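You operate a simulated robot arm through the tools that you are given. There is no shell and no other tool.

You are at the controls of a simulated robot arm. One attempt, no reset.

JOB
Close the little purple net with a red clip.
Fine: use the blue press; one clip, none wasted; the net ends in the grey tray, the clip box in the press, the press's tray pushed in.

It is judged by the outcome, as a careful person would: the job done as asked, and still so three seconds after it is handed in. It fails if anything else is knocked over, pushed out of place, dropped, spilled or broken.

ROBOT AND FRAMES
A 7-joint arm with a two-finger parallel gripper, fixed in place. Base frame: the origin is on the floor under the middle of its stand, x ahead of it, y to its left, z up; the work surface is at about z = 0.88. Lengths are in m, angles in rad, forces in N, time in s.
With the tool pointing down near the work surface it reaches from about 0.4 to 0.9 m from the base axis. Its first joint turns from -2.496 to 2.496 rad. Payload 3 kg.
The TCP is the grasp point between the finger pads, 0.03 m short of the fingertips. In the tool frame z runs along the fingers and y along their closing line. Largest opening 0.094 m; finger width 0.028, thickness 0.01; the body of the gripper, 0.05 by 0.096 m, starts 0.055 m behind the TCP.
Orientation is that of the tool frame in the base frame, as a unit quaternion [x, y, z, w]. With the fingers straight down and closing along the base's y, the tool's x points along the base's -x, its y along +y and its z along -z.

CONTROLS
- The arm moves only by the tool play_rows. Its argument "series" is a list of rows, each an object (a shift or turn left out is 0, a gripper value left out holds the last) with "delta_pos": the shift along the tool's x, y, z in m, a list of three; "rot": the turn, a rotation vector about the tool's x, y, z in rad, a list of three. In form: [{"delta_pos": [x, y, z], "rot": [rx, ry, rz]}, ...]. A call has 1 to 20 rows; each row is the pose to reach, as a shift and turn from the pose commanded when the call began, along the tool's axes at that moment. "gripper" is the finger opening in m, from 0 to 0.094, set as the call begins (left out, the last holds). A row lasts 0.2 s, in which the tool goes at most 0.05 m and 0.15 rad; a call with a longer step from one row to the next is refused whole, and so is a gripper value outside its range. A pose out of reach is approached as far as the arm can. The call stops where the force on the tool passes 40 N (or 10 N more than at its start, if that is more) or the arm is blocked; 0.2 s more then pass. The fingers move at their own pace (about 0.072 m/s each) and stop on an object; they squeeze with about 38 N. The grip force told is the motor's: it shows also when the fingers shut on nothing. Time passes only in rows, and 0.2 s behind the last, so rows that repeat a pose let the fingers close. The reply holds the time, the measured pose of the TCP, the force on the tool along the base axes, the opening and the grip force, in the units named above and with some noise, with the torque about the TCP (base axes, N m) and any sound that the robot's microphone picked up.
- Cameras (640 x 400 px; columns grow to the right, rows downward): "scene" is fixed at [0.2196, -0.6501, 1.6275]; the picture's right is [0.88, -0.48, 0.00], its down [-0.25, -0.47, -0.85] and it looks along [0.40, 0.74, -0.53] (base axes); focal length 324 px, centre (320, 200). "wrist" rides on the gripper at [0.076, 0.014, -0.103] in the tool frame; the picture's right is [-0.18, 0.98, 0.00], its down [-0.75, -0.14, -0.64] and it looks along [-0.63, -0.12, 0.77] (tool axes); focal length 243 px, centre (320, 200). There is no depth. A picture from a camera that has moved, and an enlarged one, comes with that camera's place and axes in the base frame and with its lens.
- capture(camera): a new picture of that camera. No time passes.
- enlarge(camera, box): a new picture of the part [left, top, right, bottom] of that camera's present view, enlarged. No time passes.
- close_job(): hands the job in; it is judged then, once.

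Nothing tells you positions but the pictures and the camera data. Unless the task says otherwise, let go and move clear before handing in.

The tools are called after "Emit:" by a JSON object that holds its "name" and its "arguments". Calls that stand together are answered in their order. play_rows: Moves the arm, as the interface text tells. Its arguments: {"type":"object","properties":{"series":{"type":"array"},"gripper":{"type":"number"}},"required":["series"]} The other tools are called the same way: capture (camera) takes a picture; enlarge (camera, box) takes an enlarged picture of a part of a camera's view; close_job () hands the job in.

At the start:

```text
t: 0.0
ee_pos: [0.384, 0.2348, 1.304]
tcp_rot: [0.001, 1.0, 0.0, 0.0]
contact_force: [-0.2, 0.2, -0.9]
ft_torque: [-0.01, -0.02, 0.04]
width: 0.0941
gripper_force: 0.0
```

scene: 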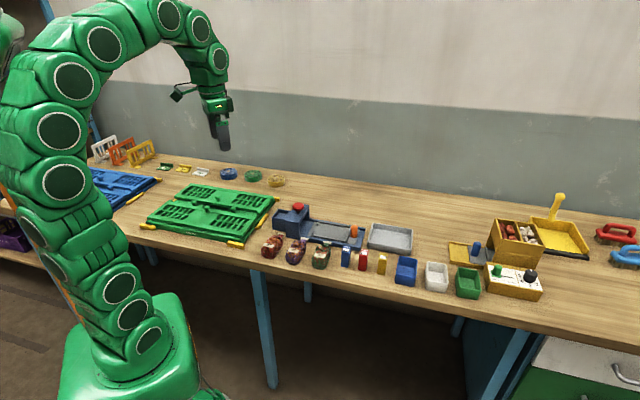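
wrist: 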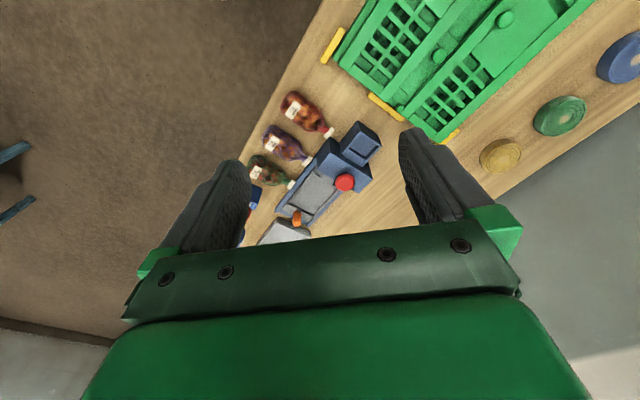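

I see a bench with a blue press (red button, orange knob on its tray), three small nets, three clip boxes (blue, red, yellow), a grey tray and other objects. I'll look closer before moving anything.

Emit:
{"name": "enlarge", "arguments": {"camera": "scene", "box": [240, 180, 440, 305]}}

Emit:
{"name": "enlarge", "arguments": {"camera": "scene", "box": [260, 195, 370, 264]}}

Emit:
{"name": "enlarge", "arguments": {"camera": "wrist", "box": [220, 80, 420, 260]}}

Emit:
{"name": "enlarge", "arguments": {"camera": "scene", "box": [400, 180, 640, 310]}}

```text
3.20 times, centred on (340, 242) of scene
camera zoom: at [0.2196, -0.6501, 1.6275], right [0.88, -0.48, 0.0], down [-0.25, -0.47, -0.85], along [0.4, 0.74, -0.53], focal length 1036 px, centre (256, 64)
```

zoom: 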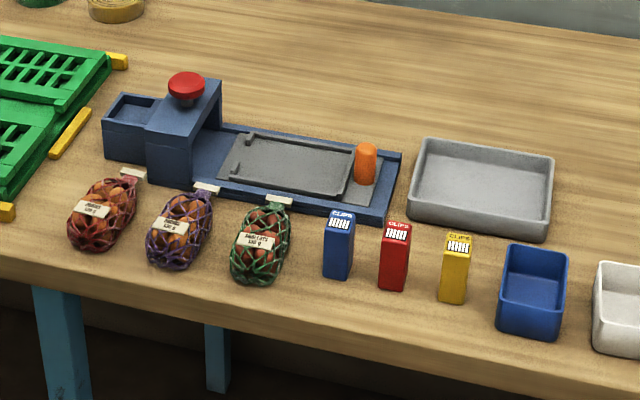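

```text
5.80 times, centred on (315, 230) of scene
camera zoom: at [0.2196, -0.6501, 1.6275], right [0.88, -0.48, 0.0], down [-0.25, -0.47, -0.85], along [0.4, 0.74, -0.53], focal length 1876 px, centre (349, 29)
```

zoom: 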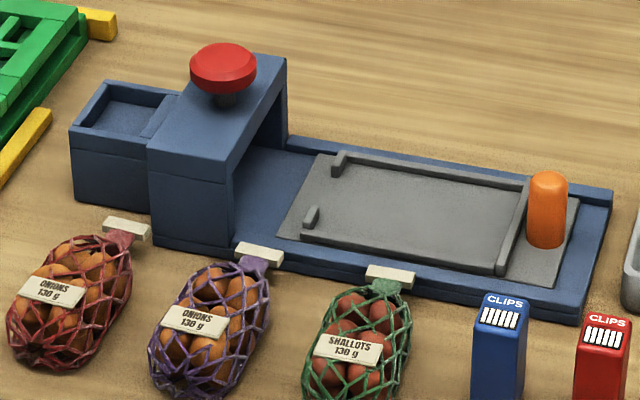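

```text
2.22 times, centred on (320, 170) of wrist
camera zoom: at [0.3083, 0.2479, 1.4075], right [0.18, 0.98, 0.0], down [0.75, -0.14, 0.64], along [0.63, -0.12, -0.77], focal length 539 px, centre (320, 267)
```

zoom: 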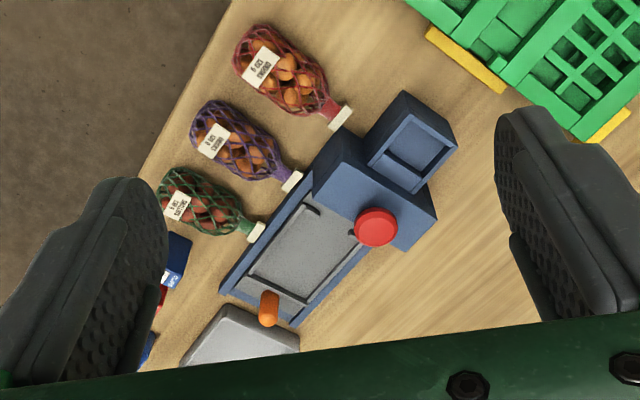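

```text
2.67 times, centred on (520, 245) of scene
camera zoom: at [0.2196, -0.6501, 1.6275], right [0.88, -0.48, 0.0], down [-0.25, -0.47, -0.85], along [0.4, 0.74, -0.53], focal length 863 px, centre (-213, 80)
```

zoom: 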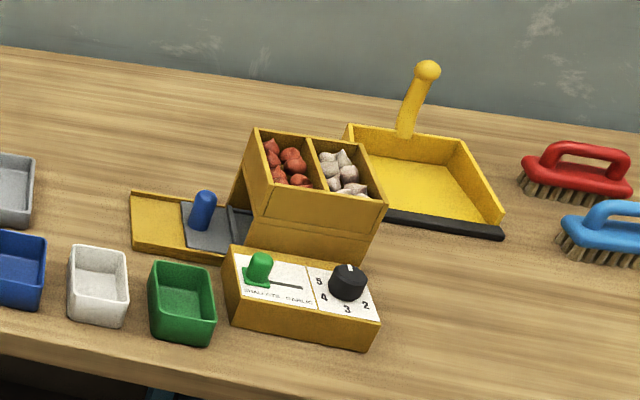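

The nets lie in front of the blue press; the red clip box stands around (0.71, -0.04) and the press runs diagonally from about (0.56, 0.23) to (0.75, 0.04). I'll move the arm, high up, to a viewpoint that lets the wrist camera look down on the press.

Emit:
{"name": "play_rows", "arguments": {"series": [{"delta_pos": [-0.015, -0.037, 0.018], "rot": [0, 0, -0.117]}, {"delta_pos": [-0.03, -0.074, 0.036], "rot": [0, 0, -0.234]}, {"delta_pos": [-0.045, -0.111, 0.054], "rot": [0, 0, -0.351]}, {"delta_pos": [-0.06, -0.148, 0.072], "rot": [0, 0, -0.468]}, {"delta_pos": [-0.075, -0.185, 0.09], "rot": [0, 0, -0.585]}, {"delta_pos": [-0.09, -0.222, 0.108], "rot": [0, 0, -0.702]}, {"delta_pos": [-0.106, -0.26, 0.124], "rot": [0, 0, -0.817]}, {"delta_pos": [-0.106, -0.26, 0.124], "rot": [0, 0, -0.817]}], "gripper": 0.094}}

Emit:
{"name": "capture", "arguments": {"camera": "wrist"}}

Emit:
{"name": "capture", "arguments": {"camera": "scene"}}

```text
t: 1.8
ee_pos: [0.4901, -0.025, 1.1805]
tcp_rot: [-0.399, 0.917, -0.001, 0.0]
contact_force: [0.0, 0.5, -0.7]
ft_torque: [0.01, 0.0, -0.01]
width: 0.0941
gripper_force: 0.0
```

```text
taken
camera wrist: at [0.4286, -0.0717, 1.284], right [-0.59, 0.81, 0.0], down [0.62, 0.45, 0.64], along [0.52, 0.38, -0.77], focal length 243 px, centre (320, 200)
```

wrist: 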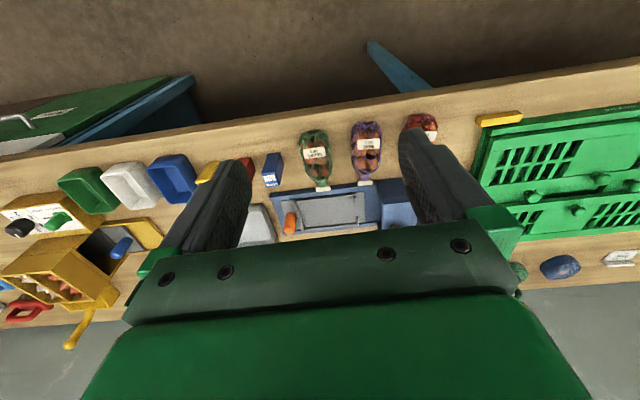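

```text
taken
```

scene: 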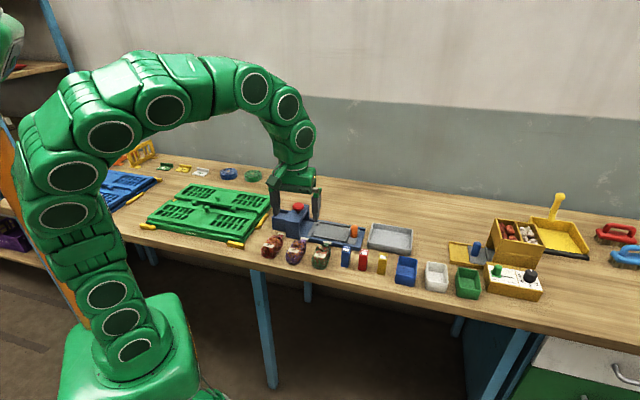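

The wrist view is upside-down with the press hidden behind the gripper. I'll move forward along the bench-normal at a safe height so the press comes into the clear part of the view.

Emit:
{"name": "play_rows", "arguments": {"series": [{"delta_pos": [-0.0422, -0.0057, 0.007]}, {"delta_pos": [-0.0845, -0.0114, 0.014]}, {"delta_pos": [-0.1267, -0.0171, 0.021]}, {"delta_pos": [-0.169, -0.0228, 0.028]}, {"delta_pos": [-0.2112, -0.0285, 0.035]}, {"delta_pos": [-0.2112, -0.0285, 0.035]}]}}

Emit:
{"name": "capture", "arguments": {"camera": "wrist"}}

Emit:
{"name": "enlarge", "arguments": {"camera": "wrist", "box": [200, 0, 440, 150]}}

```text
t: 3.2
ee_pos: [0.6546, 0.1111, 1.1445]
tcp_rot: [-0.397, 0.918, 0.0, 0.0]
contact_force: [-0.3, 0.0, 0.1]
ft_torque: [0.02, 0.0, 0.0]
width: 0.0939
gripper_force: 0.0
```

```text
taken
camera wrist: at [0.5934, 0.0642, 1.2485], right [-0.59, 0.81, 0.0], down [0.62, 0.45, 0.64], along [0.52, 0.38, -0.77], focal length 243 px, centre (320, 200)
```

wrist: 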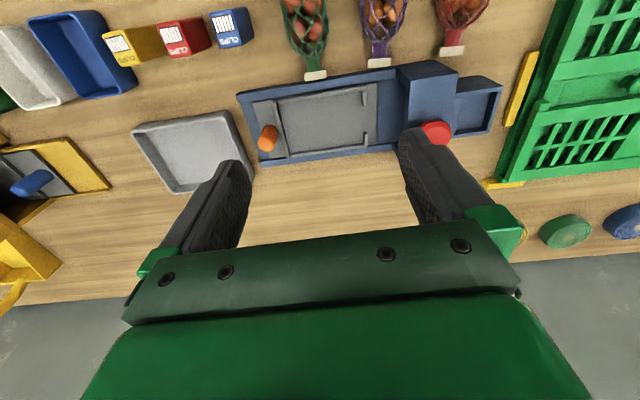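

```text
2.67 times, centred on (320, 75) of wrist
camera zoom: at [0.5934, 0.0642, 1.2485], right [-0.59, 0.81, 0.0], down [0.62, 0.45, 0.64], along [0.52, 0.38, -0.77], focal length 647 px, centre (320, 533)
```

zoom: 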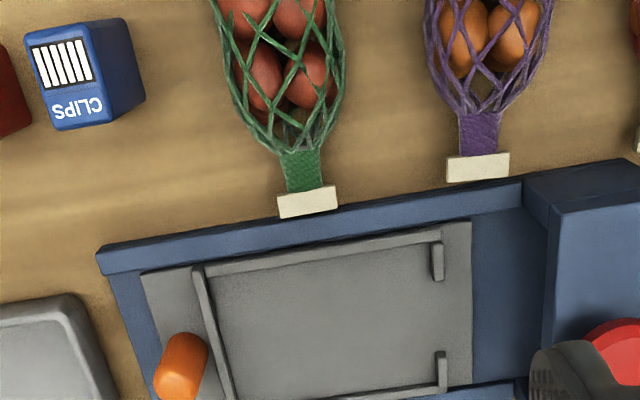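

Emit:
{"name": "enlarge", "arguments": {"camera": "wrist", "box": [360, 0, 560, 160]}}

Emit:
{"name": "enlarge", "arguments": {"camera": "wrist", "box": [60, 0, 260, 160]}}

```text
2.50 times, centred on (460, 80) of wrist
camera zoom: at [0.5934, 0.0642, 1.2485], right [-0.59, 0.81, 0.0], down [0.62, 0.45, 0.64], along [0.52, 0.38, -0.77], focal length 606 px, centre (-30, 500)
```

zoom: 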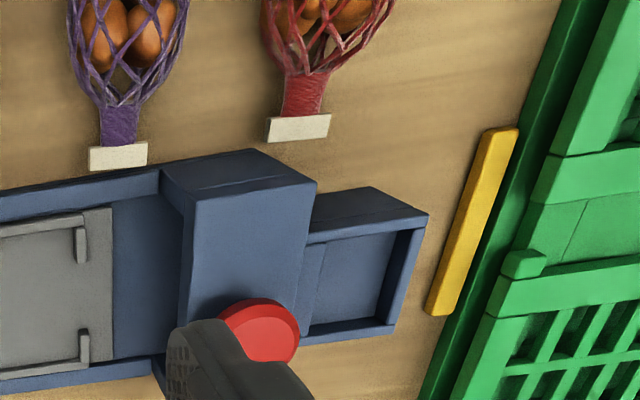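

```text
2.50 times, centred on (160, 80) of wrist
camera zoom: at [0.5934, 0.0642, 1.2485], right [-0.59, 0.81, 0.0], down [0.62, 0.45, 0.64], along [0.52, 0.38, -0.77], focal length 606 px, centre (720, 500)
```

zoom: 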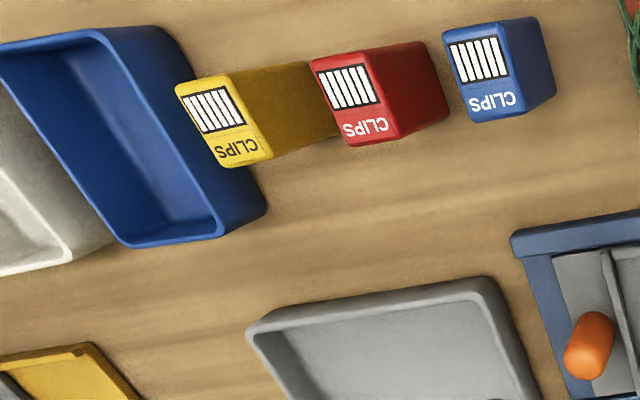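

The press has a pocket at its left end for the clip box, and the tray has an end-stop with two lips forming a notch on the bridge side. I'll move over the pocket for a closer look before handling anything.

Emit:
{"name": "play_rows", "arguments": {"series": [{"delta_pos": [-0.019, 0.0375, 0.0116]}, {"delta_pos": [-0.0376, 0.075, 0.0232]}, {"delta_pos": [-0.0564, 0.1124, 0.0348]}, {"delta_pos": [-0.0752, 0.15, 0.0464]}, {"delta_pos": [-0.094, 0.1874, 0.058]}, {"delta_pos": [-0.094, 0.1874, 0.058]}]}}

Emit:
{"name": "capture", "arguments": {"camera": "wrist"}}

Emit:
{"name": "enlarge", "arguments": {"camera": "wrist", "box": [240, 0, 400, 120]}}

Emit:
{"name": "enlarge", "arguments": {"camera": "scene", "box": [265, 190, 345, 240]}}

```text
t: 4.6
ee_pos: [0.5827, 0.3059, 1.0871]
tcp_rot: [-0.398, 0.917, 0.0, -0.001]
contact_force: [0.8, 0.1, 0.4]
ft_torque: [0.0, 0.0, 0.01]
width: 0.0939
gripper_force: 0.1
```

```text
taken
camera wrist: at [0.5214, 0.2589, 1.1902], right [-0.59, 0.81, 0.0], down [0.62, 0.45, 0.64], along [0.52, 0.38, -0.77], focal length 243 px, centre (320, 200)
```

wrist: 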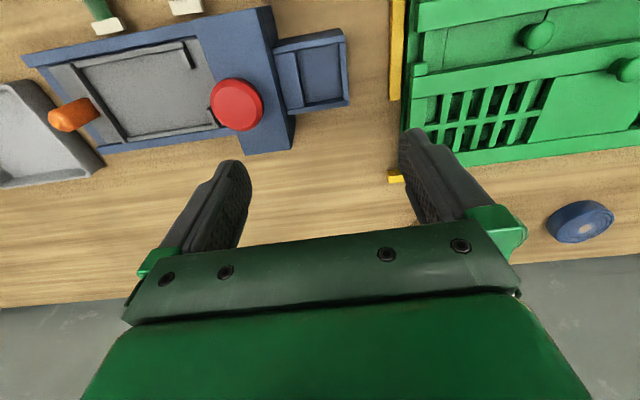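

```text
3.33 times, centred on (320, 60) of wrist
camera zoom: at [0.5214, 0.2589, 1.1902], right [-0.59, 0.81, 0.0], down [0.62, 0.45, 0.64], along [0.52, 0.38, -0.77], focal length 809 px, centre (320, 667)
```

zoom: 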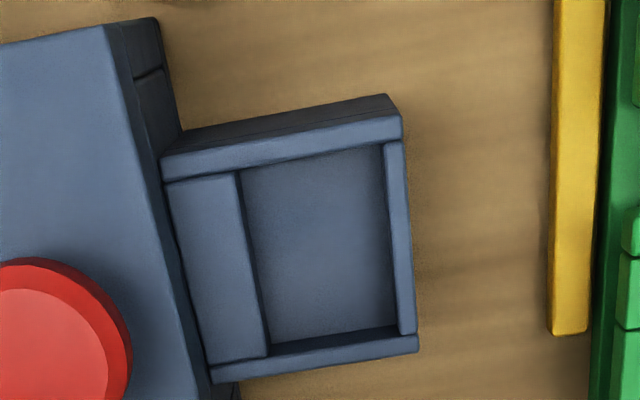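

```text
8.00 times, centred on (305, 215) of scene
camera zoom: at [0.2196, -0.6501, 1.6275], right [0.88, -0.48, 0.0], down [-0.25, -0.47, -0.85], along [0.4, 0.74, -0.53], focal length 2589 px, centre (440, 80)
```

zoom: 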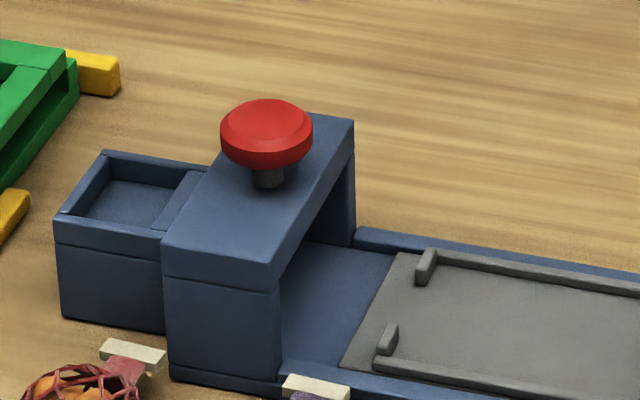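

The pocket is a shallow open-topped socket about 4 × 5 cm, just right for a clip box to stand in. Next I'll hover over the purple net to measure it.

Emit:
{"name": "play_rows", "arguments": {"series": [{"delta_pos": [0.0334, -0.0258, 0]}, {"delta_pos": [0.0667, -0.0515, 0]}, {"delta_pos": [0.1, -0.0773, 0]}, {"delta_pos": [0.1335, -0.1031, 0]}, {"delta_pos": [0.1335, -0.1031, 0]}]}}

Emit:
{"name": "capture", "arguments": {"camera": "wrist"}}

Emit:
{"name": "enlarge", "arguments": {"camera": "wrist", "box": [220, 0, 420, 150]}}

Emit:
{"name": "enlarge", "arguments": {"camera": "scene", "box": [260, 220, 340, 280]}}

```text
t: 5.8
ee_pos: [0.5671, 0.1371, 1.0898]
tcp_rot: [-0.398, 0.918, 0.0, 0.0]
contact_force: [-0.2, 0.3, -0.4]
ft_torque: [-0.01, -0.02, 0.01]
width: 0.0944
gripper_force: 0.0
```

```text
taken
camera wrist: at [0.5053, 0.0916, 1.1917], right [-0.59, 0.81, 0.0], down [0.62, 0.45, 0.64], along [0.52, 0.38, -0.77], focal length 243 px, centre (320, 200)
```

wrist: 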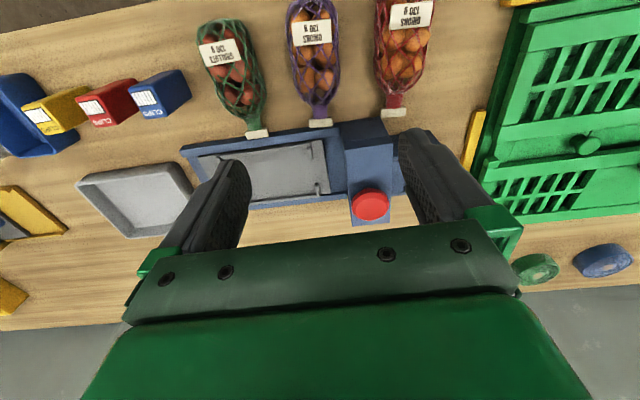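

```text
2.67 times, centred on (320, 75) of wrist
camera zoom: at [0.5053, 0.0916, 1.1917], right [-0.59, 0.81, 0.0], down [0.62, 0.45, 0.64], along [0.52, 0.38, -0.77], focal length 647 px, centre (320, 533)
```

zoom: 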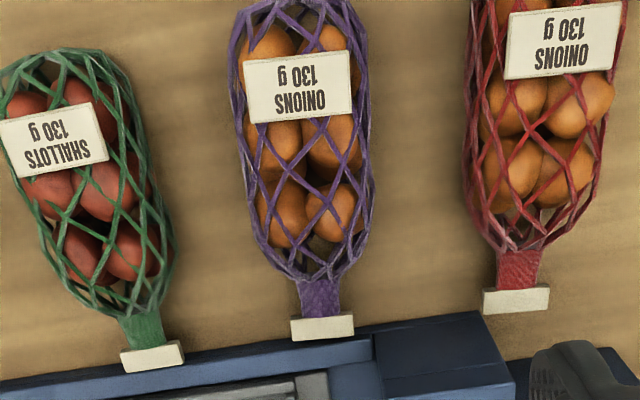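

```text
6.67 times, centred on (300, 250) of scene
camera zoom: at [0.2196, -0.6501, 1.6275], right [0.88, -0.48, 0.0], down [-0.25, -0.47, -0.85], along [0.4, 0.74, -0.53], focal length 2157 px, centre (453, -133)
```

zoom: 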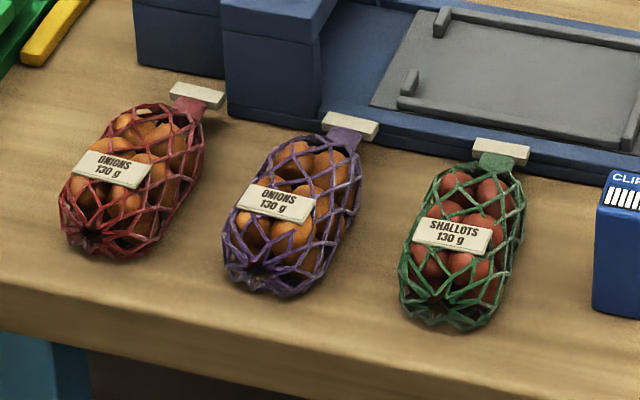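

The purple net's body is about 10 cm long with its neck and white collar pointing to the press, collar at about (0.598, 0.160). First comes the clip box, so I'll hover over the red one for a precise fix.

Emit:
{"name": "play_rows", "arguments": {"series": [{"delta_pos": [0.001, -0.044, 0]}, {"delta_pos": [0.002, -0.088, 0]}, {"delta_pos": [0.003, -0.132, 0]}, {"delta_pos": [0.004, -0.176, 0]}, {"delta_pos": [0.0045, -0.2195, 0]}, {"delta_pos": [0.0045, -0.2195, 0]}], "gripper": 0.05}}

Emit:
{"name": "capture", "arguments": {"camera": "wrist"}}

Emit:
{"name": "enlarge", "arguments": {"camera": "wrist", "box": [240, 0, 400, 120]}}

Emit:
{"name": "enlarge", "arguments": {"camera": "scene", "box": [335, 235, 415, 295]}}

```text
t: 7.2
ee_pos: [0.7239, -0.0156, 1.0865]
tcp_rot: [-0.398, 0.918, -0.001, 0.0]
contact_force: [0.6, -1.1, -0.4]
ft_torque: [0.01, 0.01, 0.0]
width: 0.05
gripper_force: 0.0
```

```text
taken
camera wrist: at [0.6609, -0.0632, 1.1906], right [-0.59, 0.81, 0.0], down [0.62, 0.45, 0.64], along [0.52, 0.38, -0.77], focal length 243 px, centre (320, 200)
```

wrist: 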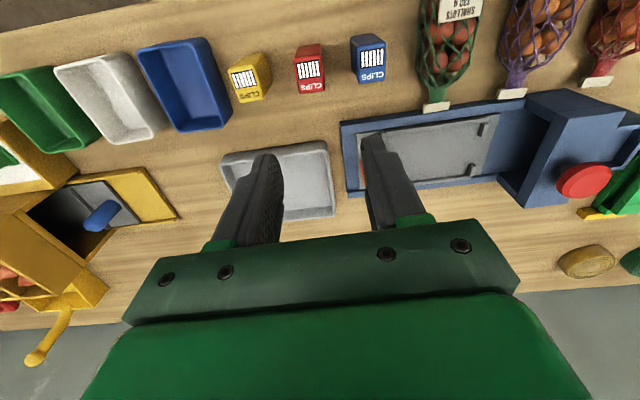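

```text
3.33 times, centred on (320, 60) of wrist
camera zoom: at [0.6609, -0.0632, 1.1906], right [-0.59, 0.81, 0.0], down [0.62, 0.45, 0.64], along [0.52, 0.38, -0.77], focal length 809 px, centre (320, 667)
```

zoom: 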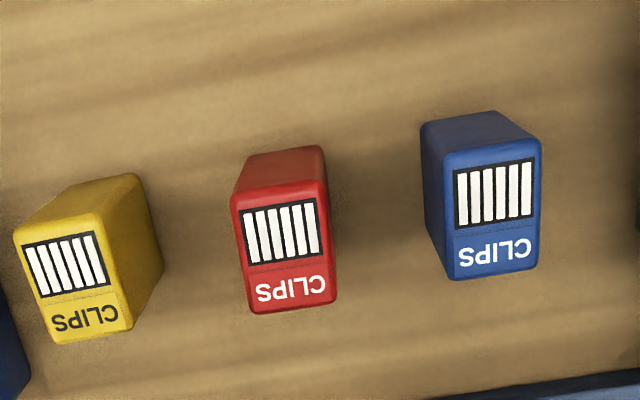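

```text
6.67 times, centred on (375, 265) of scene
camera zoom: at [0.2196, -0.6501, 1.6275], right [0.88, -0.48, 0.0], down [-0.25, -0.47, -0.85], along [0.4, 0.74, -0.53], focal length 2157 px, centre (-47, -233)
```

zoom: 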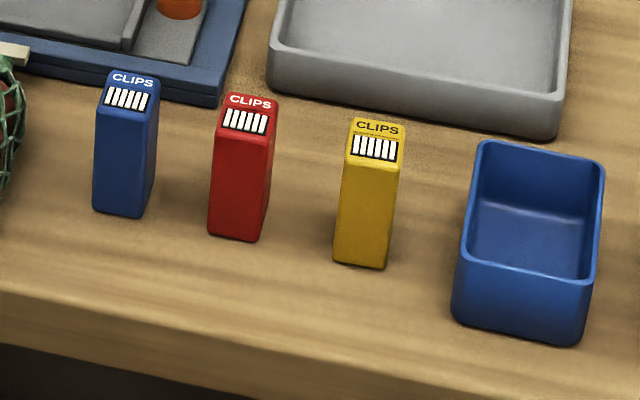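

The red box top centre is about (0.710, -0.037), top at z≈0.953, with ~3 cm gaps to its neighbours. I'll align over it with a partly closed gripper and check before descending.

Emit:
{"name": "play_rows", "arguments": {"series": [{"delta_pos": [0.0125, -0.0023, 0.02], "rot": [0, 0, 0.02]}, {"delta_pos": [0.025, -0.0046, 0.05], "rot": [0, 0, 0.045]}, {"delta_pos": [0.025, -0.0046, 0.05], "rot": [0, 0, 0.045]}], "gripper": 0.046}}

Emit:
{"name": "capture", "arguments": {"camera": "wrist"}}

Emit:
{"name": "enlarge", "arguments": {"camera": "scene", "box": [320, 190, 440, 290]}}

```text
t: 8.0
ee_pos: [0.7103, -0.0367, 1.0365]
tcp_rot: [-0.376, 0.927, 0.0, 0.001]
contact_force: [0.3, 0.3, 0.4]
ft_torque: [-0.01, -0.05, -0.04]
width: 0.0462
gripper_force: 0.1
```

```text
taken
camera wrist: at [0.6456, -0.081, 1.1401], right [-0.55, 0.83, 0.0], down [0.64, 0.42, 0.64], along [0.53, 0.36, -0.77], focal length 243 px, centre (320, 200)
```

wrist: 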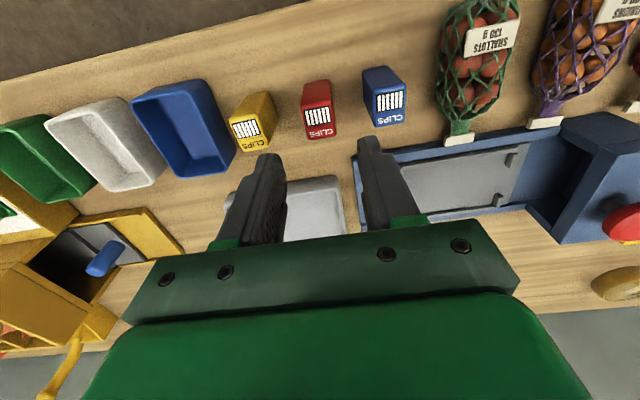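

```text
4.00 times, centred on (380, 240) of scene
camera zoom: at [0.2196, -0.6501, 1.6275], right [0.88, -0.48, 0.0], down [-0.25, -0.47, -0.85], along [0.4, 0.74, -0.53], focal length 1294 px, centre (80, 40)
```

zoom: 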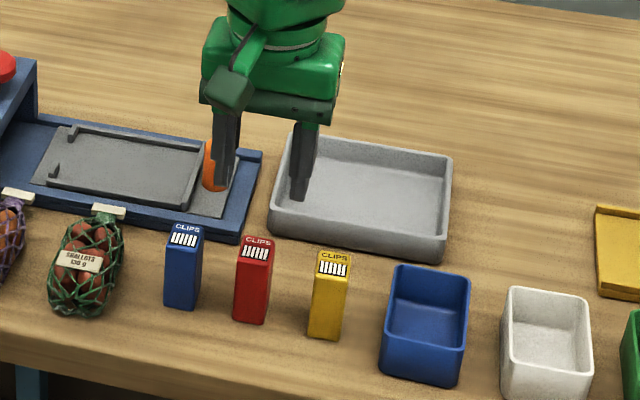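

The tool is centred over the red box to within a millimetre. I'll descend straight down with the fingers in the gaps.

Emit:
{"name": "play_rows", "arguments": {"series": [{"delta_pos": [0.0006, 0, 0.025]}, {"delta_pos": [0.0006, 0, 0.05]}, {"delta_pos": [0.0006, 0, 0.075]}, {"delta_pos": [0.0006, 0, 0.0955]}, {"delta_pos": [0.0006, 0, 0.0955]}]}}

Emit:
{"name": "capture", "arguments": {"camera": "wrist"}}

Emit:
{"name": "enlarge", "arguments": {"camera": "scene", "box": [330, 200, 430, 290]}}

```text
t: 9.2
ee_pos: [0.7089, -0.0361, 0.9422]
tcp_rot: [-0.377, 0.926, 0.0, 0.0]
contact_force: [0.0, 0.3, -0.4]
ft_torque: [-0.01, -0.03, 0.01]
width: 0.0461
gripper_force: 0.0
```

```text
taken
camera wrist: at [0.6457, -0.0808, 1.0462], right [-0.55, 0.83, 0.0], down [0.64, 0.42, 0.64], along [0.53, 0.36, -0.77], focal length 243 px, centre (320, 200)
```

wrist: 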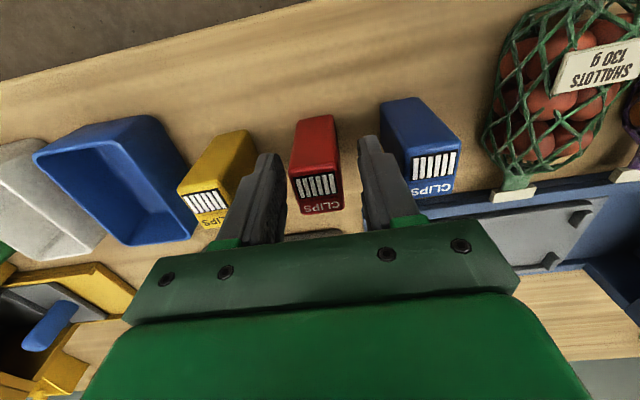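

```text
4.44 times, centred on (380, 245) of scene
camera zoom: at [0.2196, -0.6501, 1.6275], right [0.88, -0.48, 0.0], down [-0.25, -0.47, -0.85], along [0.4, 0.74, -0.53], focal length 1438 px, centre (53, 0)
```

zoom: 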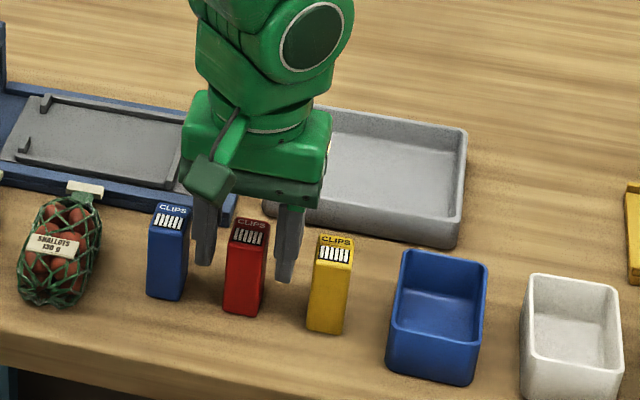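

The fingers straddle the red box with clearance to both neighbours. Closing now, then a small test lift.

Emit:
{"name": "play_rows", "arguments": {"series": [{"delta_pos": [0, 0, 0]}, {"delta_pos": [0, 0, 0]}, {"delta_pos": [0, 0, 0]}], "gripper": 0.0}}

Emit:
{"name": "play_rows", "arguments": {"series": [{"delta_pos": [0, 0, -0.02]}, {"delta_pos": [0, 0, -0.05]}, {"delta_pos": [0, 0, -0.09]}, {"delta_pos": [0, 0, -0.13]}, {"delta_pos": [0, 0, -0.145]}, {"delta_pos": [0, 0, -0.145]}]}}

Emit:
{"name": "capture", "arguments": {"camera": "wrist"}}

Emit:
{"name": "capture", "arguments": {"camera": "scene"}}

```text
t: 10.0
ee_pos: [0.7091, -0.0369, 0.9423]
tcp_rot: [-0.376, 0.926, 0.0, 0.0]
contact_force: [-0.5, -0.6, 0.5]
ft_torque: [0.0, 0.02, 0.0]
width: 0.0294
gripper_force: 38.2
```

```text
t: 11.4
ee_pos: [0.7108, -0.0366, 1.0871]
tcp_rot: [-0.377, 0.926, 0.001, 0.0]
contact_force: [-0.2, -1.0, -1.4]
ft_torque: [0.02, 0.01, 0.04]
width: 0.0293
gripper_force: 37.5
```

```text
taken
camera wrist: at [0.6465, -0.0808, 1.1901], right [-0.55, 0.83, 0.0], down [0.64, 0.42, 0.64], along [0.53, 0.36, -0.77], focal length 243 px, centre (320, 200)
```

wrist: 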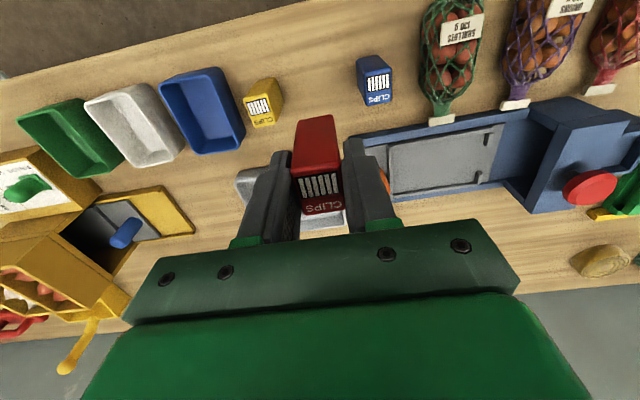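

```text
taken
```

scene: 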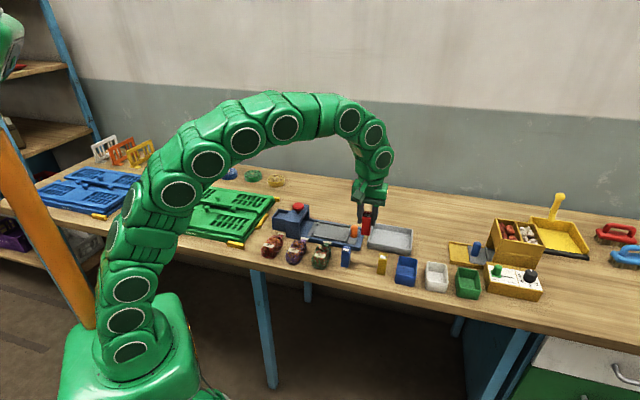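

The red box is held firmly (29 mm wide) and its neighbours are untouched. I'll lift higher and carry it over the press's pocket, staying well above the red button.

Emit:
{"name": "play_rows", "arguments": {"series": [{"delta_pos": [0, 0, -0.035]}, {"delta_pos": [0, 0.01, -0.065]}, {"delta_pos": [-0.018, 0.047, -0.065]}, {"delta_pos": [-0.035, 0.092, -0.065]}, {"delta_pos": [-0.052, 0.136, -0.065]}, {"delta_pos": [-0.069, 0.18, -0.065]}, {"delta_pos": [-0.086, 0.224, -0.065]}, {"delta_pos": [-0.103, 0.268, -0.065]}, {"delta_pos": [-0.118, 0.31, -0.065]}, {"delta_pos": [-0.1292, 0.3384, -0.065]}, {"delta_pos": [-0.1292, 0.3384, -0.065]}]}}

Emit:
{"name": "capture", "arguments": {"camera": "wrist"}}

Emit:
{"name": "enlarge", "arguments": {"camera": "scene", "box": [255, 150, 355, 240]}}

```text
t: 13.8
ee_pos: [0.5638, 0.2979, 1.1529]
tcp_rot: [-0.376, 0.927, 0.0, 0.0]
contact_force: [-0.2, -0.6, 0.1]
ft_torque: [0.04, 0.0, -0.01]
width: 0.0294
gripper_force: 38.5
```

```text
taken
camera wrist: at [0.4999, 0.2539, 1.2564], right [-0.55, 0.83, 0.0], down [0.64, 0.42, 0.64], along [0.53, 0.36, -0.77], focal length 243 px, centre (320, 200)
```

wrist: 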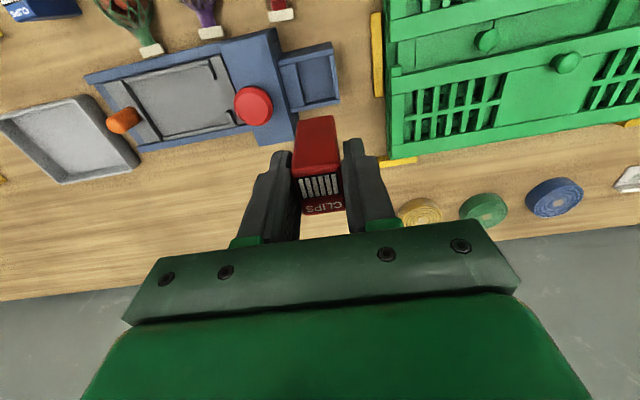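

```text
4.44 times, centred on (305, 195) of scene
camera zoom: at [0.2196, -0.6501, 1.6275], right [0.88, -0.48, 0.0], down [-0.25, -0.47, -0.85], along [0.4, 0.74, -0.53], focal length 1438 px, centre (387, 222)
```

zoom: 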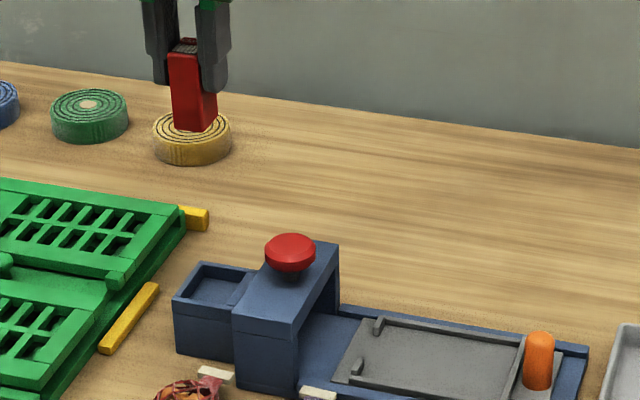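

Emit:
{"name": "enlarge", "arguments": {"camera": "wrist", "box": [250, 20, 370, 110]}}

Emit:
{"name": "enlarge", "arguments": {"camera": "wrist", "box": [260, 100, 380, 220]}}

```text
4.44 times, centred on (310, 65) of wrist
camera zoom: at [0.4999, 0.2539, 1.2564], right [-0.55, 0.83, 0.0], down [0.64, 0.42, 0.64], along [0.53, 0.36, -0.77], focal length 1078 px, centre (364, 800)
```

zoom: 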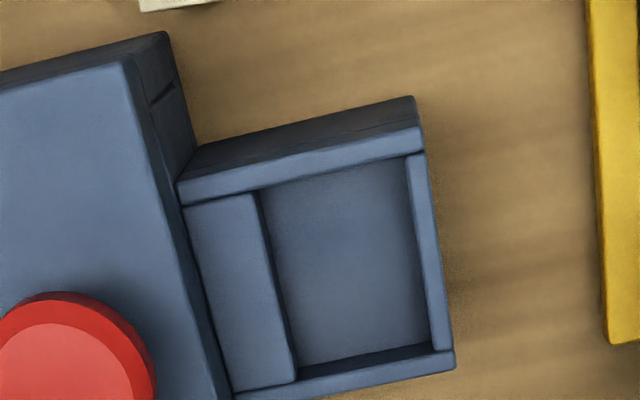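

```text
3.33 times, centred on (320, 160) of wrist
camera zoom: at [0.4999, 0.2539, 1.2564], right [-0.55, 0.83, 0.0], down [0.64, 0.42, 0.64], along [0.53, 0.36, -0.77], focal length 809 px, centre (320, 333)
```

zoom: 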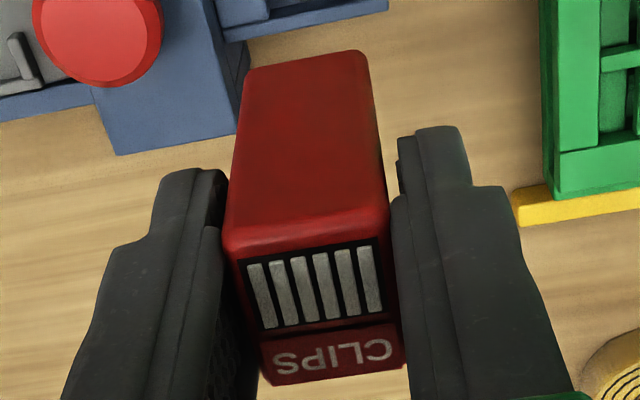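

The pocket opening is aligned with the tool and its centre is about 4 mm to the side of the held box. I'll correct, lower until the box is just above the rim, and check.

Emit:
{"name": "play_rows", "arguments": {"series": [{"delta_pos": [-0.0025, -0.0044, 0.02]}, {"delta_pos": [-0.0025, -0.0044, 0.055]}, {"delta_pos": [-0.0025, -0.0044, 0.09]}, {"delta_pos": [-0.0025, -0.0044, 0.12]}, {"delta_pos": [-0.0025, -0.0044, 0.132]}, {"delta_pos": [-0.0025, -0.0044, 0.132]}]}}

Emit:
{"name": "enlarge", "arguments": {"camera": "wrist", "box": [220, 60, 420, 220]}}

Emit:
{"name": "enlarge", "arguments": {"camera": "scene", "box": [255, 160, 345, 240]}}

```text
t: 15.2
ee_pos: [0.5696, 0.2932, 1.0191]
tcp_rot: [-0.376, 0.926, 0.0, 0.0]
contact_force: [-0.3, -0.9, -0.3]
ft_torque: [0.03, 0.01, 0.0]
width: 0.0296
gripper_force: 38.1
```

```text
2.50 times, centred on (320, 140) of wrist
camera zoom: at [0.5067, 0.2495, 1.1226], right [-0.55, 0.83, 0.0], down [0.64, 0.42, 0.64], along [0.53, 0.36, -0.77], focal length 606 px, centre (320, 350)
```

zoom: 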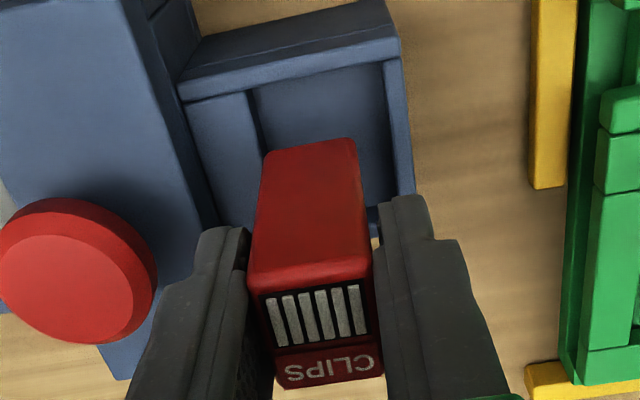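

```text
5.00 times, centred on (300, 200) of scene
camera zoom: at [0.2196, -0.6501, 1.6275], right [0.88, -0.48, 0.0], down [-0.25, -0.47, -0.85], along [0.4, 0.74, -0.53], focal length 1618 px, centre (420, 200)
```

zoom: 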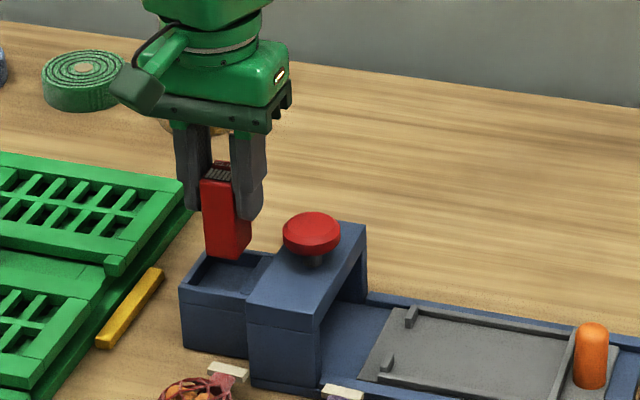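

The box is just above the pocket but sits about 4 mm too far toward the bridge and slightly too far back. I'll nudge it and lower to just above the rim for another check.

Emit:
{"name": "play_rows", "arguments": {"series": [{"delta_pos": [0.003, 0.0035, 0.0]}, {"delta_pos": [0.003, 0.0035, 0.012]}, {"delta_pos": [0.003, 0.0035, 0.012]}]}}

Emit:
{"name": "enlarge", "arguments": {"camera": "wrist", "box": [220, 60, 420, 220]}}

Emit:
{"name": "enlarge", "arguments": {"camera": "scene", "box": [270, 180, 330, 235]}}

```text
t: 16.0
ee_pos: [0.5654, 0.2941, 1.0071]
tcp_rot: [-0.376, 0.927, 0.0, 0.0]
contact_force: [0.0, 0.1, -0.8]
ft_torque: [0.02, 0.02, -0.01]
width: 0.0296
gripper_force: 37.9
```

```text
2.50 times, centred on (320, 140) of wrist
camera zoom: at [0.5022, 0.2502, 1.1103], right [-0.55, 0.83, 0.0], down [0.64, 0.42, 0.64], along [0.53, 0.36, -0.77], focal length 606 px, centre (320, 350)
```

zoom: 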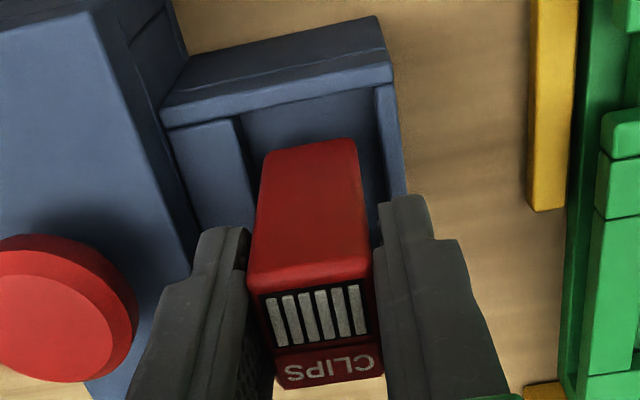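

```text
7.27 times, centred on (300, 208) of scene
camera zoom: at [0.2196, -0.6501, 1.6275], right [0.88, -0.48, 0.0], down [-0.25, -0.47, -0.85], along [0.4, 0.74, -0.53], focal length 2353 px, centre (466, 146)
```

zoom: 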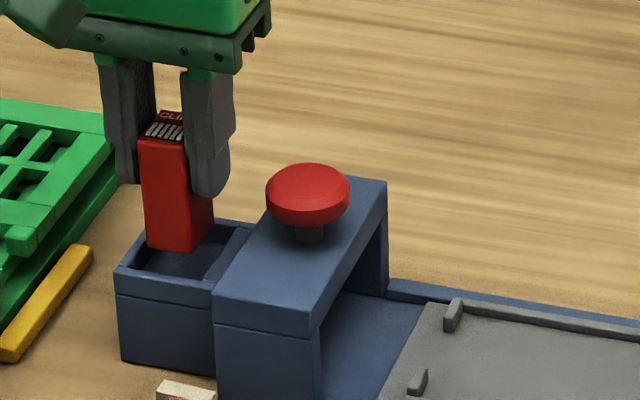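

Now the box is centred in the pocket opening, with margin on all sides. Lowering gently into it.

Emit:
{"name": "play_rows", "arguments": {"series": [{"delta_pos": [0.001, 0, 0.004]}, {"delta_pos": [0.001, 0, 0.008]}, {"delta_pos": [0.001, 0, 0.012]}, {"delta_pos": [0.001, 0, 0.014]}]}}

Emit:
{"name": "enlarge", "arguments": {"camera": "scene", "box": [270, 180, 330, 235]}}

```text
t: 17.0
ee_pos: [0.565, 0.2923, 0.9928]
tcp_rot: [-0.376, 0.926, 0.0, 0.0]
contact_force: [-0.4, 0.6, -0.5]
ft_torque: [-0.01, 0.0, -0.01]
width: 0.0293
gripper_force: 38.2
```

```text
7.27 times, centred on (300, 208) of scene
camera zoom: at [0.2196, -0.6501, 1.6275], right [0.88, -0.48, 0.0], down [-0.25, -0.47, -0.85], along [0.4, 0.74, -0.53], focal length 2353 px, centre (466, 146)
```

zoom: 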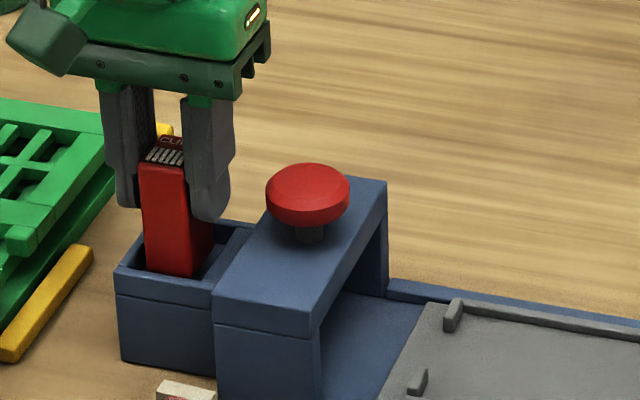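

Emit:
{"name": "play_rows", "arguments": {"series": [{"delta_pos": [0, 0, 0.002]}, {"delta_pos": [0, 0, 0.004]}, {"delta_pos": [0, 0, 0.006]}]}}

Emit:
{"name": "enlarge", "arguments": {"camera": "scene", "box": [270, 180, 330, 235]}}

```text
t: 17.8
ee_pos: [0.5644, 0.2931, 0.9883]
tcp_rot: [-0.377, 0.926, -0.001, 0.001]
contact_force: [0.0, -0.4, -0.6]
ft_torque: [0.0, 0.02, -0.05]
width: 0.0294
gripper_force: 38.4
```

```text
7.27 times, centred on (300, 208) of scene
camera zoom: at [0.2196, -0.6501, 1.6275], right [0.88, -0.48, 0.0], down [-0.25, -0.47, -0.85], along [0.4, 0.74, -0.53], focal length 2353 px, centre (466, 146)
```

zoom: 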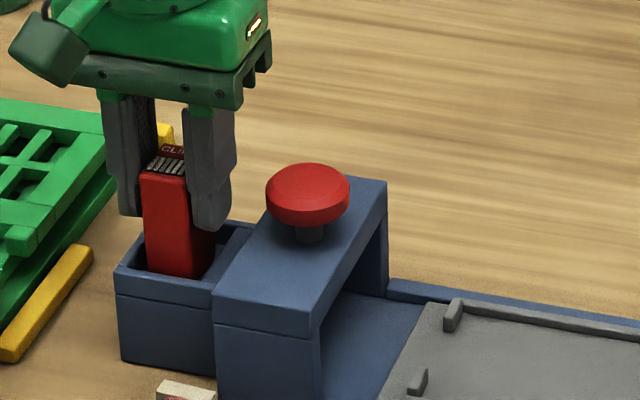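

The box has reached the pocket floor (the fingers began sliding along it). I'll release by opening only slightly, then rise straight up.

Emit:
{"name": "play_rows", "arguments": {"series": [{"delta_pos": [0, 0, 0]}, {"delta_pos": [0, 0, 0]}], "gripper": 0.043}}

Emit:
{"name": "play_rows", "arguments": {"series": [{"delta_pos": [0, 0, -0.02]}, {"delta_pos": [0, 0, -0.05]}, {"delta_pos": [0, 0, -0.09]}, {"delta_pos": [0, 0, -0.12]}, {"delta_pos": [0, 0, -0.12]}]}}

Emit:
{"name": "capture", "arguments": {"camera": "wrist"}}

Emit:
{"name": "enlarge", "arguments": {"camera": "scene", "box": [255, 170, 375, 260]}}

Emit:
{"name": "enlarge", "arguments": {"camera": "wrist", "box": [230, 20, 390, 140]}}

```text
t: 18.4
ee_pos: [0.5637, 0.2939, 0.9875]
tcp_rot: [-0.376, 0.926, 0.0, 0.0]
contact_force: [-0.1, -0.3, 0.6]
ft_torque: [0.01, -0.02, -0.01]
width: 0.0432
gripper_force: 0.0
```

```text
t: 19.6
ee_pos: [0.5662, 0.2935, 1.1064]
tcp_rot: [-0.376, 0.927, 0.001, 0.0]
contact_force: [0.0, -0.7, 0.2]
ft_torque: [0.02, 0.02, -0.02]
width: 0.043
gripper_force: 0.1
```

```text
taken
camera wrist: at [0.5036, 0.2498, 1.21], right [-0.55, 0.83, 0.0], down [0.64, 0.42, 0.64], along [0.53, 0.36, -0.77], focal length 243 px, centre (320, 200)
```

wrist: 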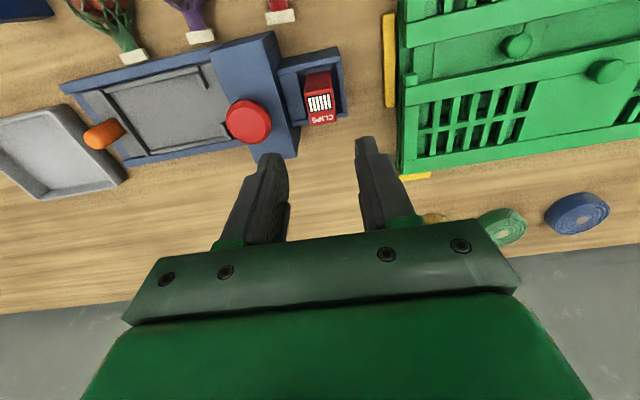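

```text
4.44 times, centred on (315, 215) of scene
camera zoom: at [0.2196, -0.6501, 1.6275], right [0.88, -0.48, 0.0], down [-0.25, -0.47, -0.85], along [0.4, 0.74, -0.53], focal length 1438 px, centre (342, 133)
```

zoom: 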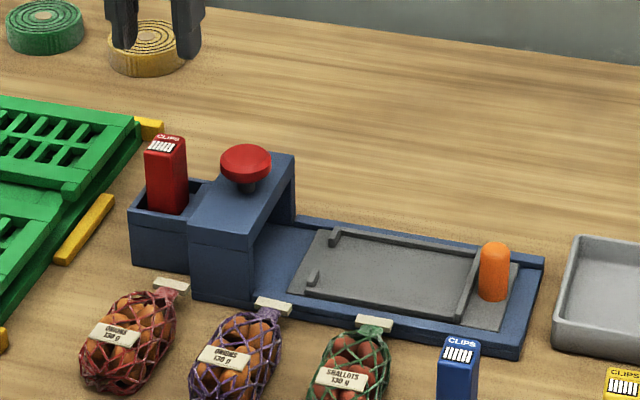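

```text
3.33 times, centred on (310, 80) of wrist
camera zoom: at [0.5036, 0.2498, 1.21], right [-0.55, 0.83, 0.0], down [0.64, 0.42, 0.64], along [0.53, 0.36, -0.77], focal length 809 px, centre (353, 600)
```

zoom: 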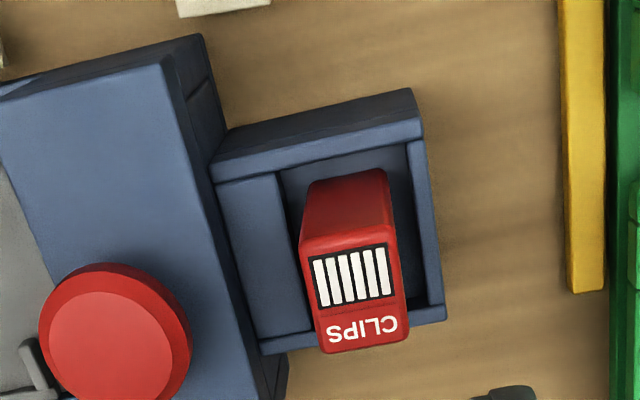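

The red box stands squarely in the press pocket. Next I'll hover over the purple net, gripper opened to suit, and measure it fully.

Emit:
{"name": "play_rows", "arguments": {"series": [{"delta_pos": [0.0292, -0.0228, 0.0]}, {"delta_pos": [0.0585, -0.0455, 0.0]}, {"delta_pos": [0.0877, -0.0683, 0.005]}, {"delta_pos": [0.117, -0.091, 0.01]}, {"delta_pos": [0.1462, -0.1138, 0.016]}, {"delta_pos": [0.1462, -0.1138, 0.016]}], "gripper": 0.078}}

Emit:
{"name": "capture", "arguments": {"camera": "wrist"}}

Emit:
{"name": "enlarge", "arguments": {"camera": "wrist", "box": [220, 0, 420, 150]}}

```text
t: 21.0
ee_pos: [0.5392, 0.1104, 1.0912]
tcp_rot: [-0.377, 0.926, 0.0, 0.0]
contact_force: [-0.5, -0.6, 0.3]
ft_torque: [0.02, -0.05, 0.03]
width: 0.078
gripper_force: 0.0
```

```text
taken
camera wrist: at [0.4753, 0.066, 1.1947], right [-0.55, 0.83, 0.0], down [0.64, 0.42, 0.64], along [0.53, 0.36, -0.77], focal length 243 px, centre (320, 200)
```

wrist: 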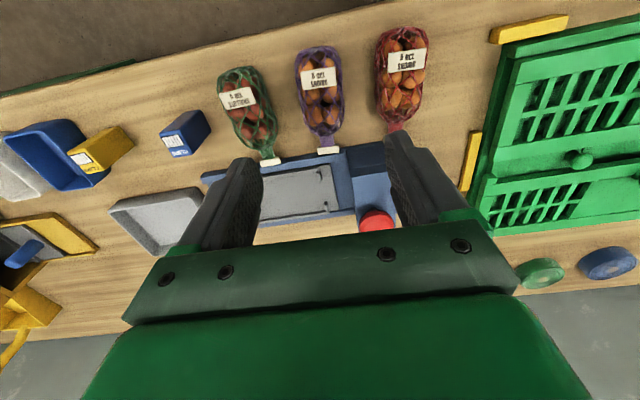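

```text
2.67 times, centred on (320, 75) of wrist
camera zoom: at [0.4753, 0.066, 1.1947], right [-0.55, 0.83, 0.0], down [0.64, 0.42, 0.64], along [0.53, 0.36, -0.77], focal length 647 px, centre (320, 533)
```

zoom: 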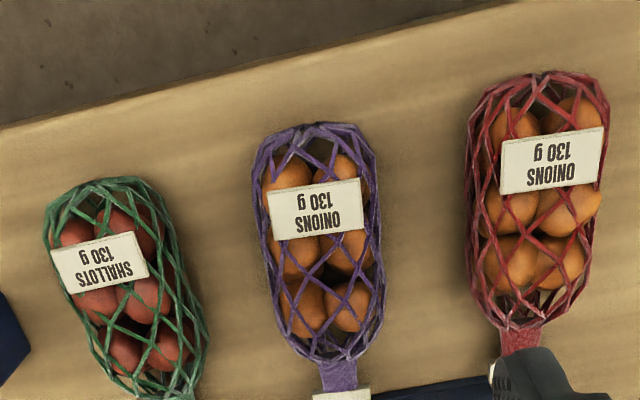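

The purple net's body centre is about (0.545, 0.117), axis near 42°, width ~5 cm, with ~3.5 cm clear to either neighbour. I'll align and descend with the fingers astride the body.

Emit:
{"name": "play_rows", "arguments": {"series": [{"delta_pos": [-0.009, 0.0003, 0.02], "rot": [0, 0, 0.042]}, {"delta_pos": [-0.009, 0.0003, 0.05], "rot": [0, 0, 0.042]}, {"delta_pos": [-0.009, 0.0003, 0.08], "rot": [0, 0, 0.042]}, {"delta_pos": [-0.009, 0.0003, 0.1], "rot": [0, 0, 0.042]}, {"delta_pos": [-0.009, 0.0003, 0.1], "rot": [0, 0, 0.042]}]}}

Emit:
{"name": "capture", "arguments": {"camera": "wrist"}}

Emit:
{"name": "enlarge", "arguments": {"camera": "scene", "box": [240, 180, 360, 280]}}

```text
t: 22.2
ee_pos: [0.5457, 0.1166, 0.9918]
tcp_rot: [-0.357, 0.934, 0.001, -0.001]
contact_force: [0.1, -0.2, 0.2]
ft_torque: [0.04, -0.01, 0.01]
width: 0.0781
gripper_force: 0.1
```

```text
taken
camera wrist: at [0.4808, 0.0751, 1.0958], right [-0.52, 0.86, 0.0], down [0.66, 0.4, 0.64], along [0.55, 0.33, -0.77], focal length 243 px, centre (320, 200)
```

wrist: 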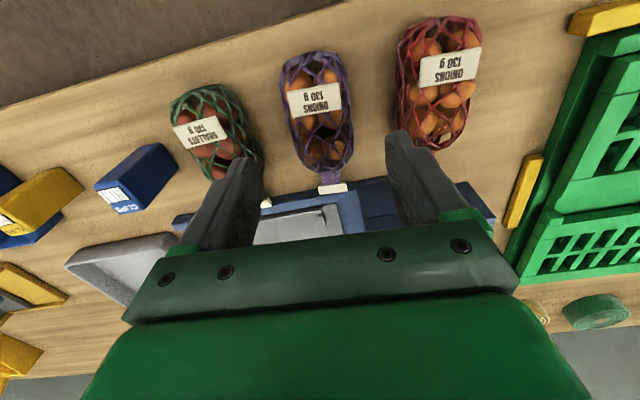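

```text
4.00 times, centred on (300, 230) of scene
camera zoom: at [0.2196, -0.6501, 1.6275], right [0.88, -0.48, 0.0], down [-0.25, -0.47, -0.85], along [0.4, 0.74, -0.53], focal length 1294 px, centre (400, 80)
```

zoom: 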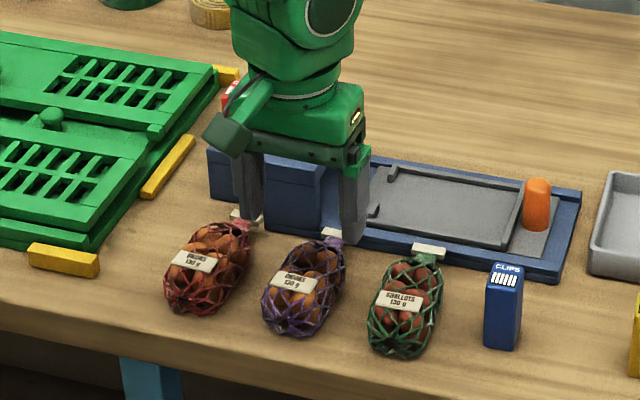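

Emit:
{"name": "play_rows", "arguments": {"series": [{"delta_pos": [0.001, 0.0015, 0.02]}, {"delta_pos": [0.001, 0.0015, 0.04]}, {"delta_pos": [0.001, 0.0015, 0.055]}, {"delta_pos": [0.001, 0.0015, 0.066]}, {"delta_pos": [0.001, 0.0015, 0.066]}]}}

Emit:
{"name": "capture", "arguments": {"camera": "wrist"}}

Emit:
{"name": "enlarge", "arguments": {"camera": "scene", "box": [250, 200, 350, 280]}}

```text
t: 23.4
ee_pos: [0.5454, 0.1168, 0.9267]
tcp_rot: [-0.357, 0.934, 0.0, 0.0]
contact_force: [-0.6, 0.7, 0.3]
ft_torque: [0.0, 0.04, 0.02]
width: 0.0781
gripper_force: 0.0
```

```text
taken
camera wrist: at [0.4789, 0.0765, 1.0291], right [-0.52, 0.86, 0.0], down [0.66, 0.4, 0.64], along [0.55, 0.33, -0.77], focal length 243 px, centre (320, 200)
```

wrist: 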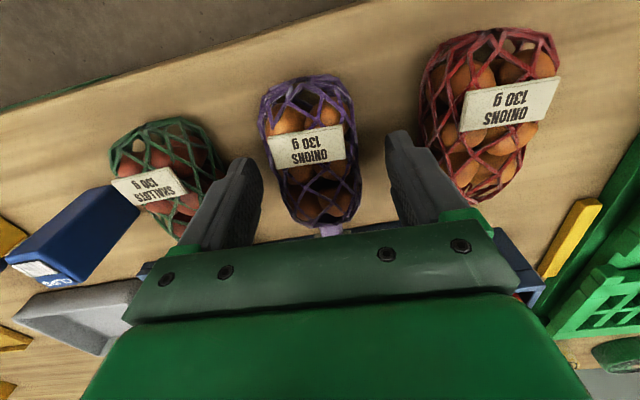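

```text
5.00 times, centred on (300, 240) of scene
camera zoom: at [0.2196, -0.6501, 1.6275], right [0.88, -0.48, 0.0], down [-0.25, -0.47, -0.85], along [0.4, 0.74, -0.53], focal length 1618 px, centre (420, 0)
```

zoom: 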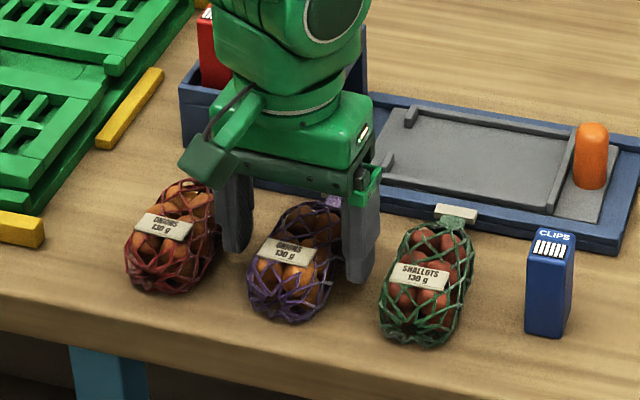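

The fingers are astride the purple net, clear of both neighbours. I'll close progressively to feel how firm it is.

Emit:
{"name": "play_rows", "arguments": {"series": [{"delta_pos": [0, 0, 0]}, {"delta_pos": [0, 0, 0]}, {"delta_pos": [0, 0, 0]}], "gripper": 0.046}}

```text
t: 24.2
ee_pos: [0.5445, 0.118, 0.9243]
tcp_rot: [-0.357, 0.934, 0.0, 0.0]
contact_force: [1.9, -0.8, 0.8]
ft_torque: [0.0, -0.04, -0.03]
width: 0.0482
gripper_force: 37.9
```

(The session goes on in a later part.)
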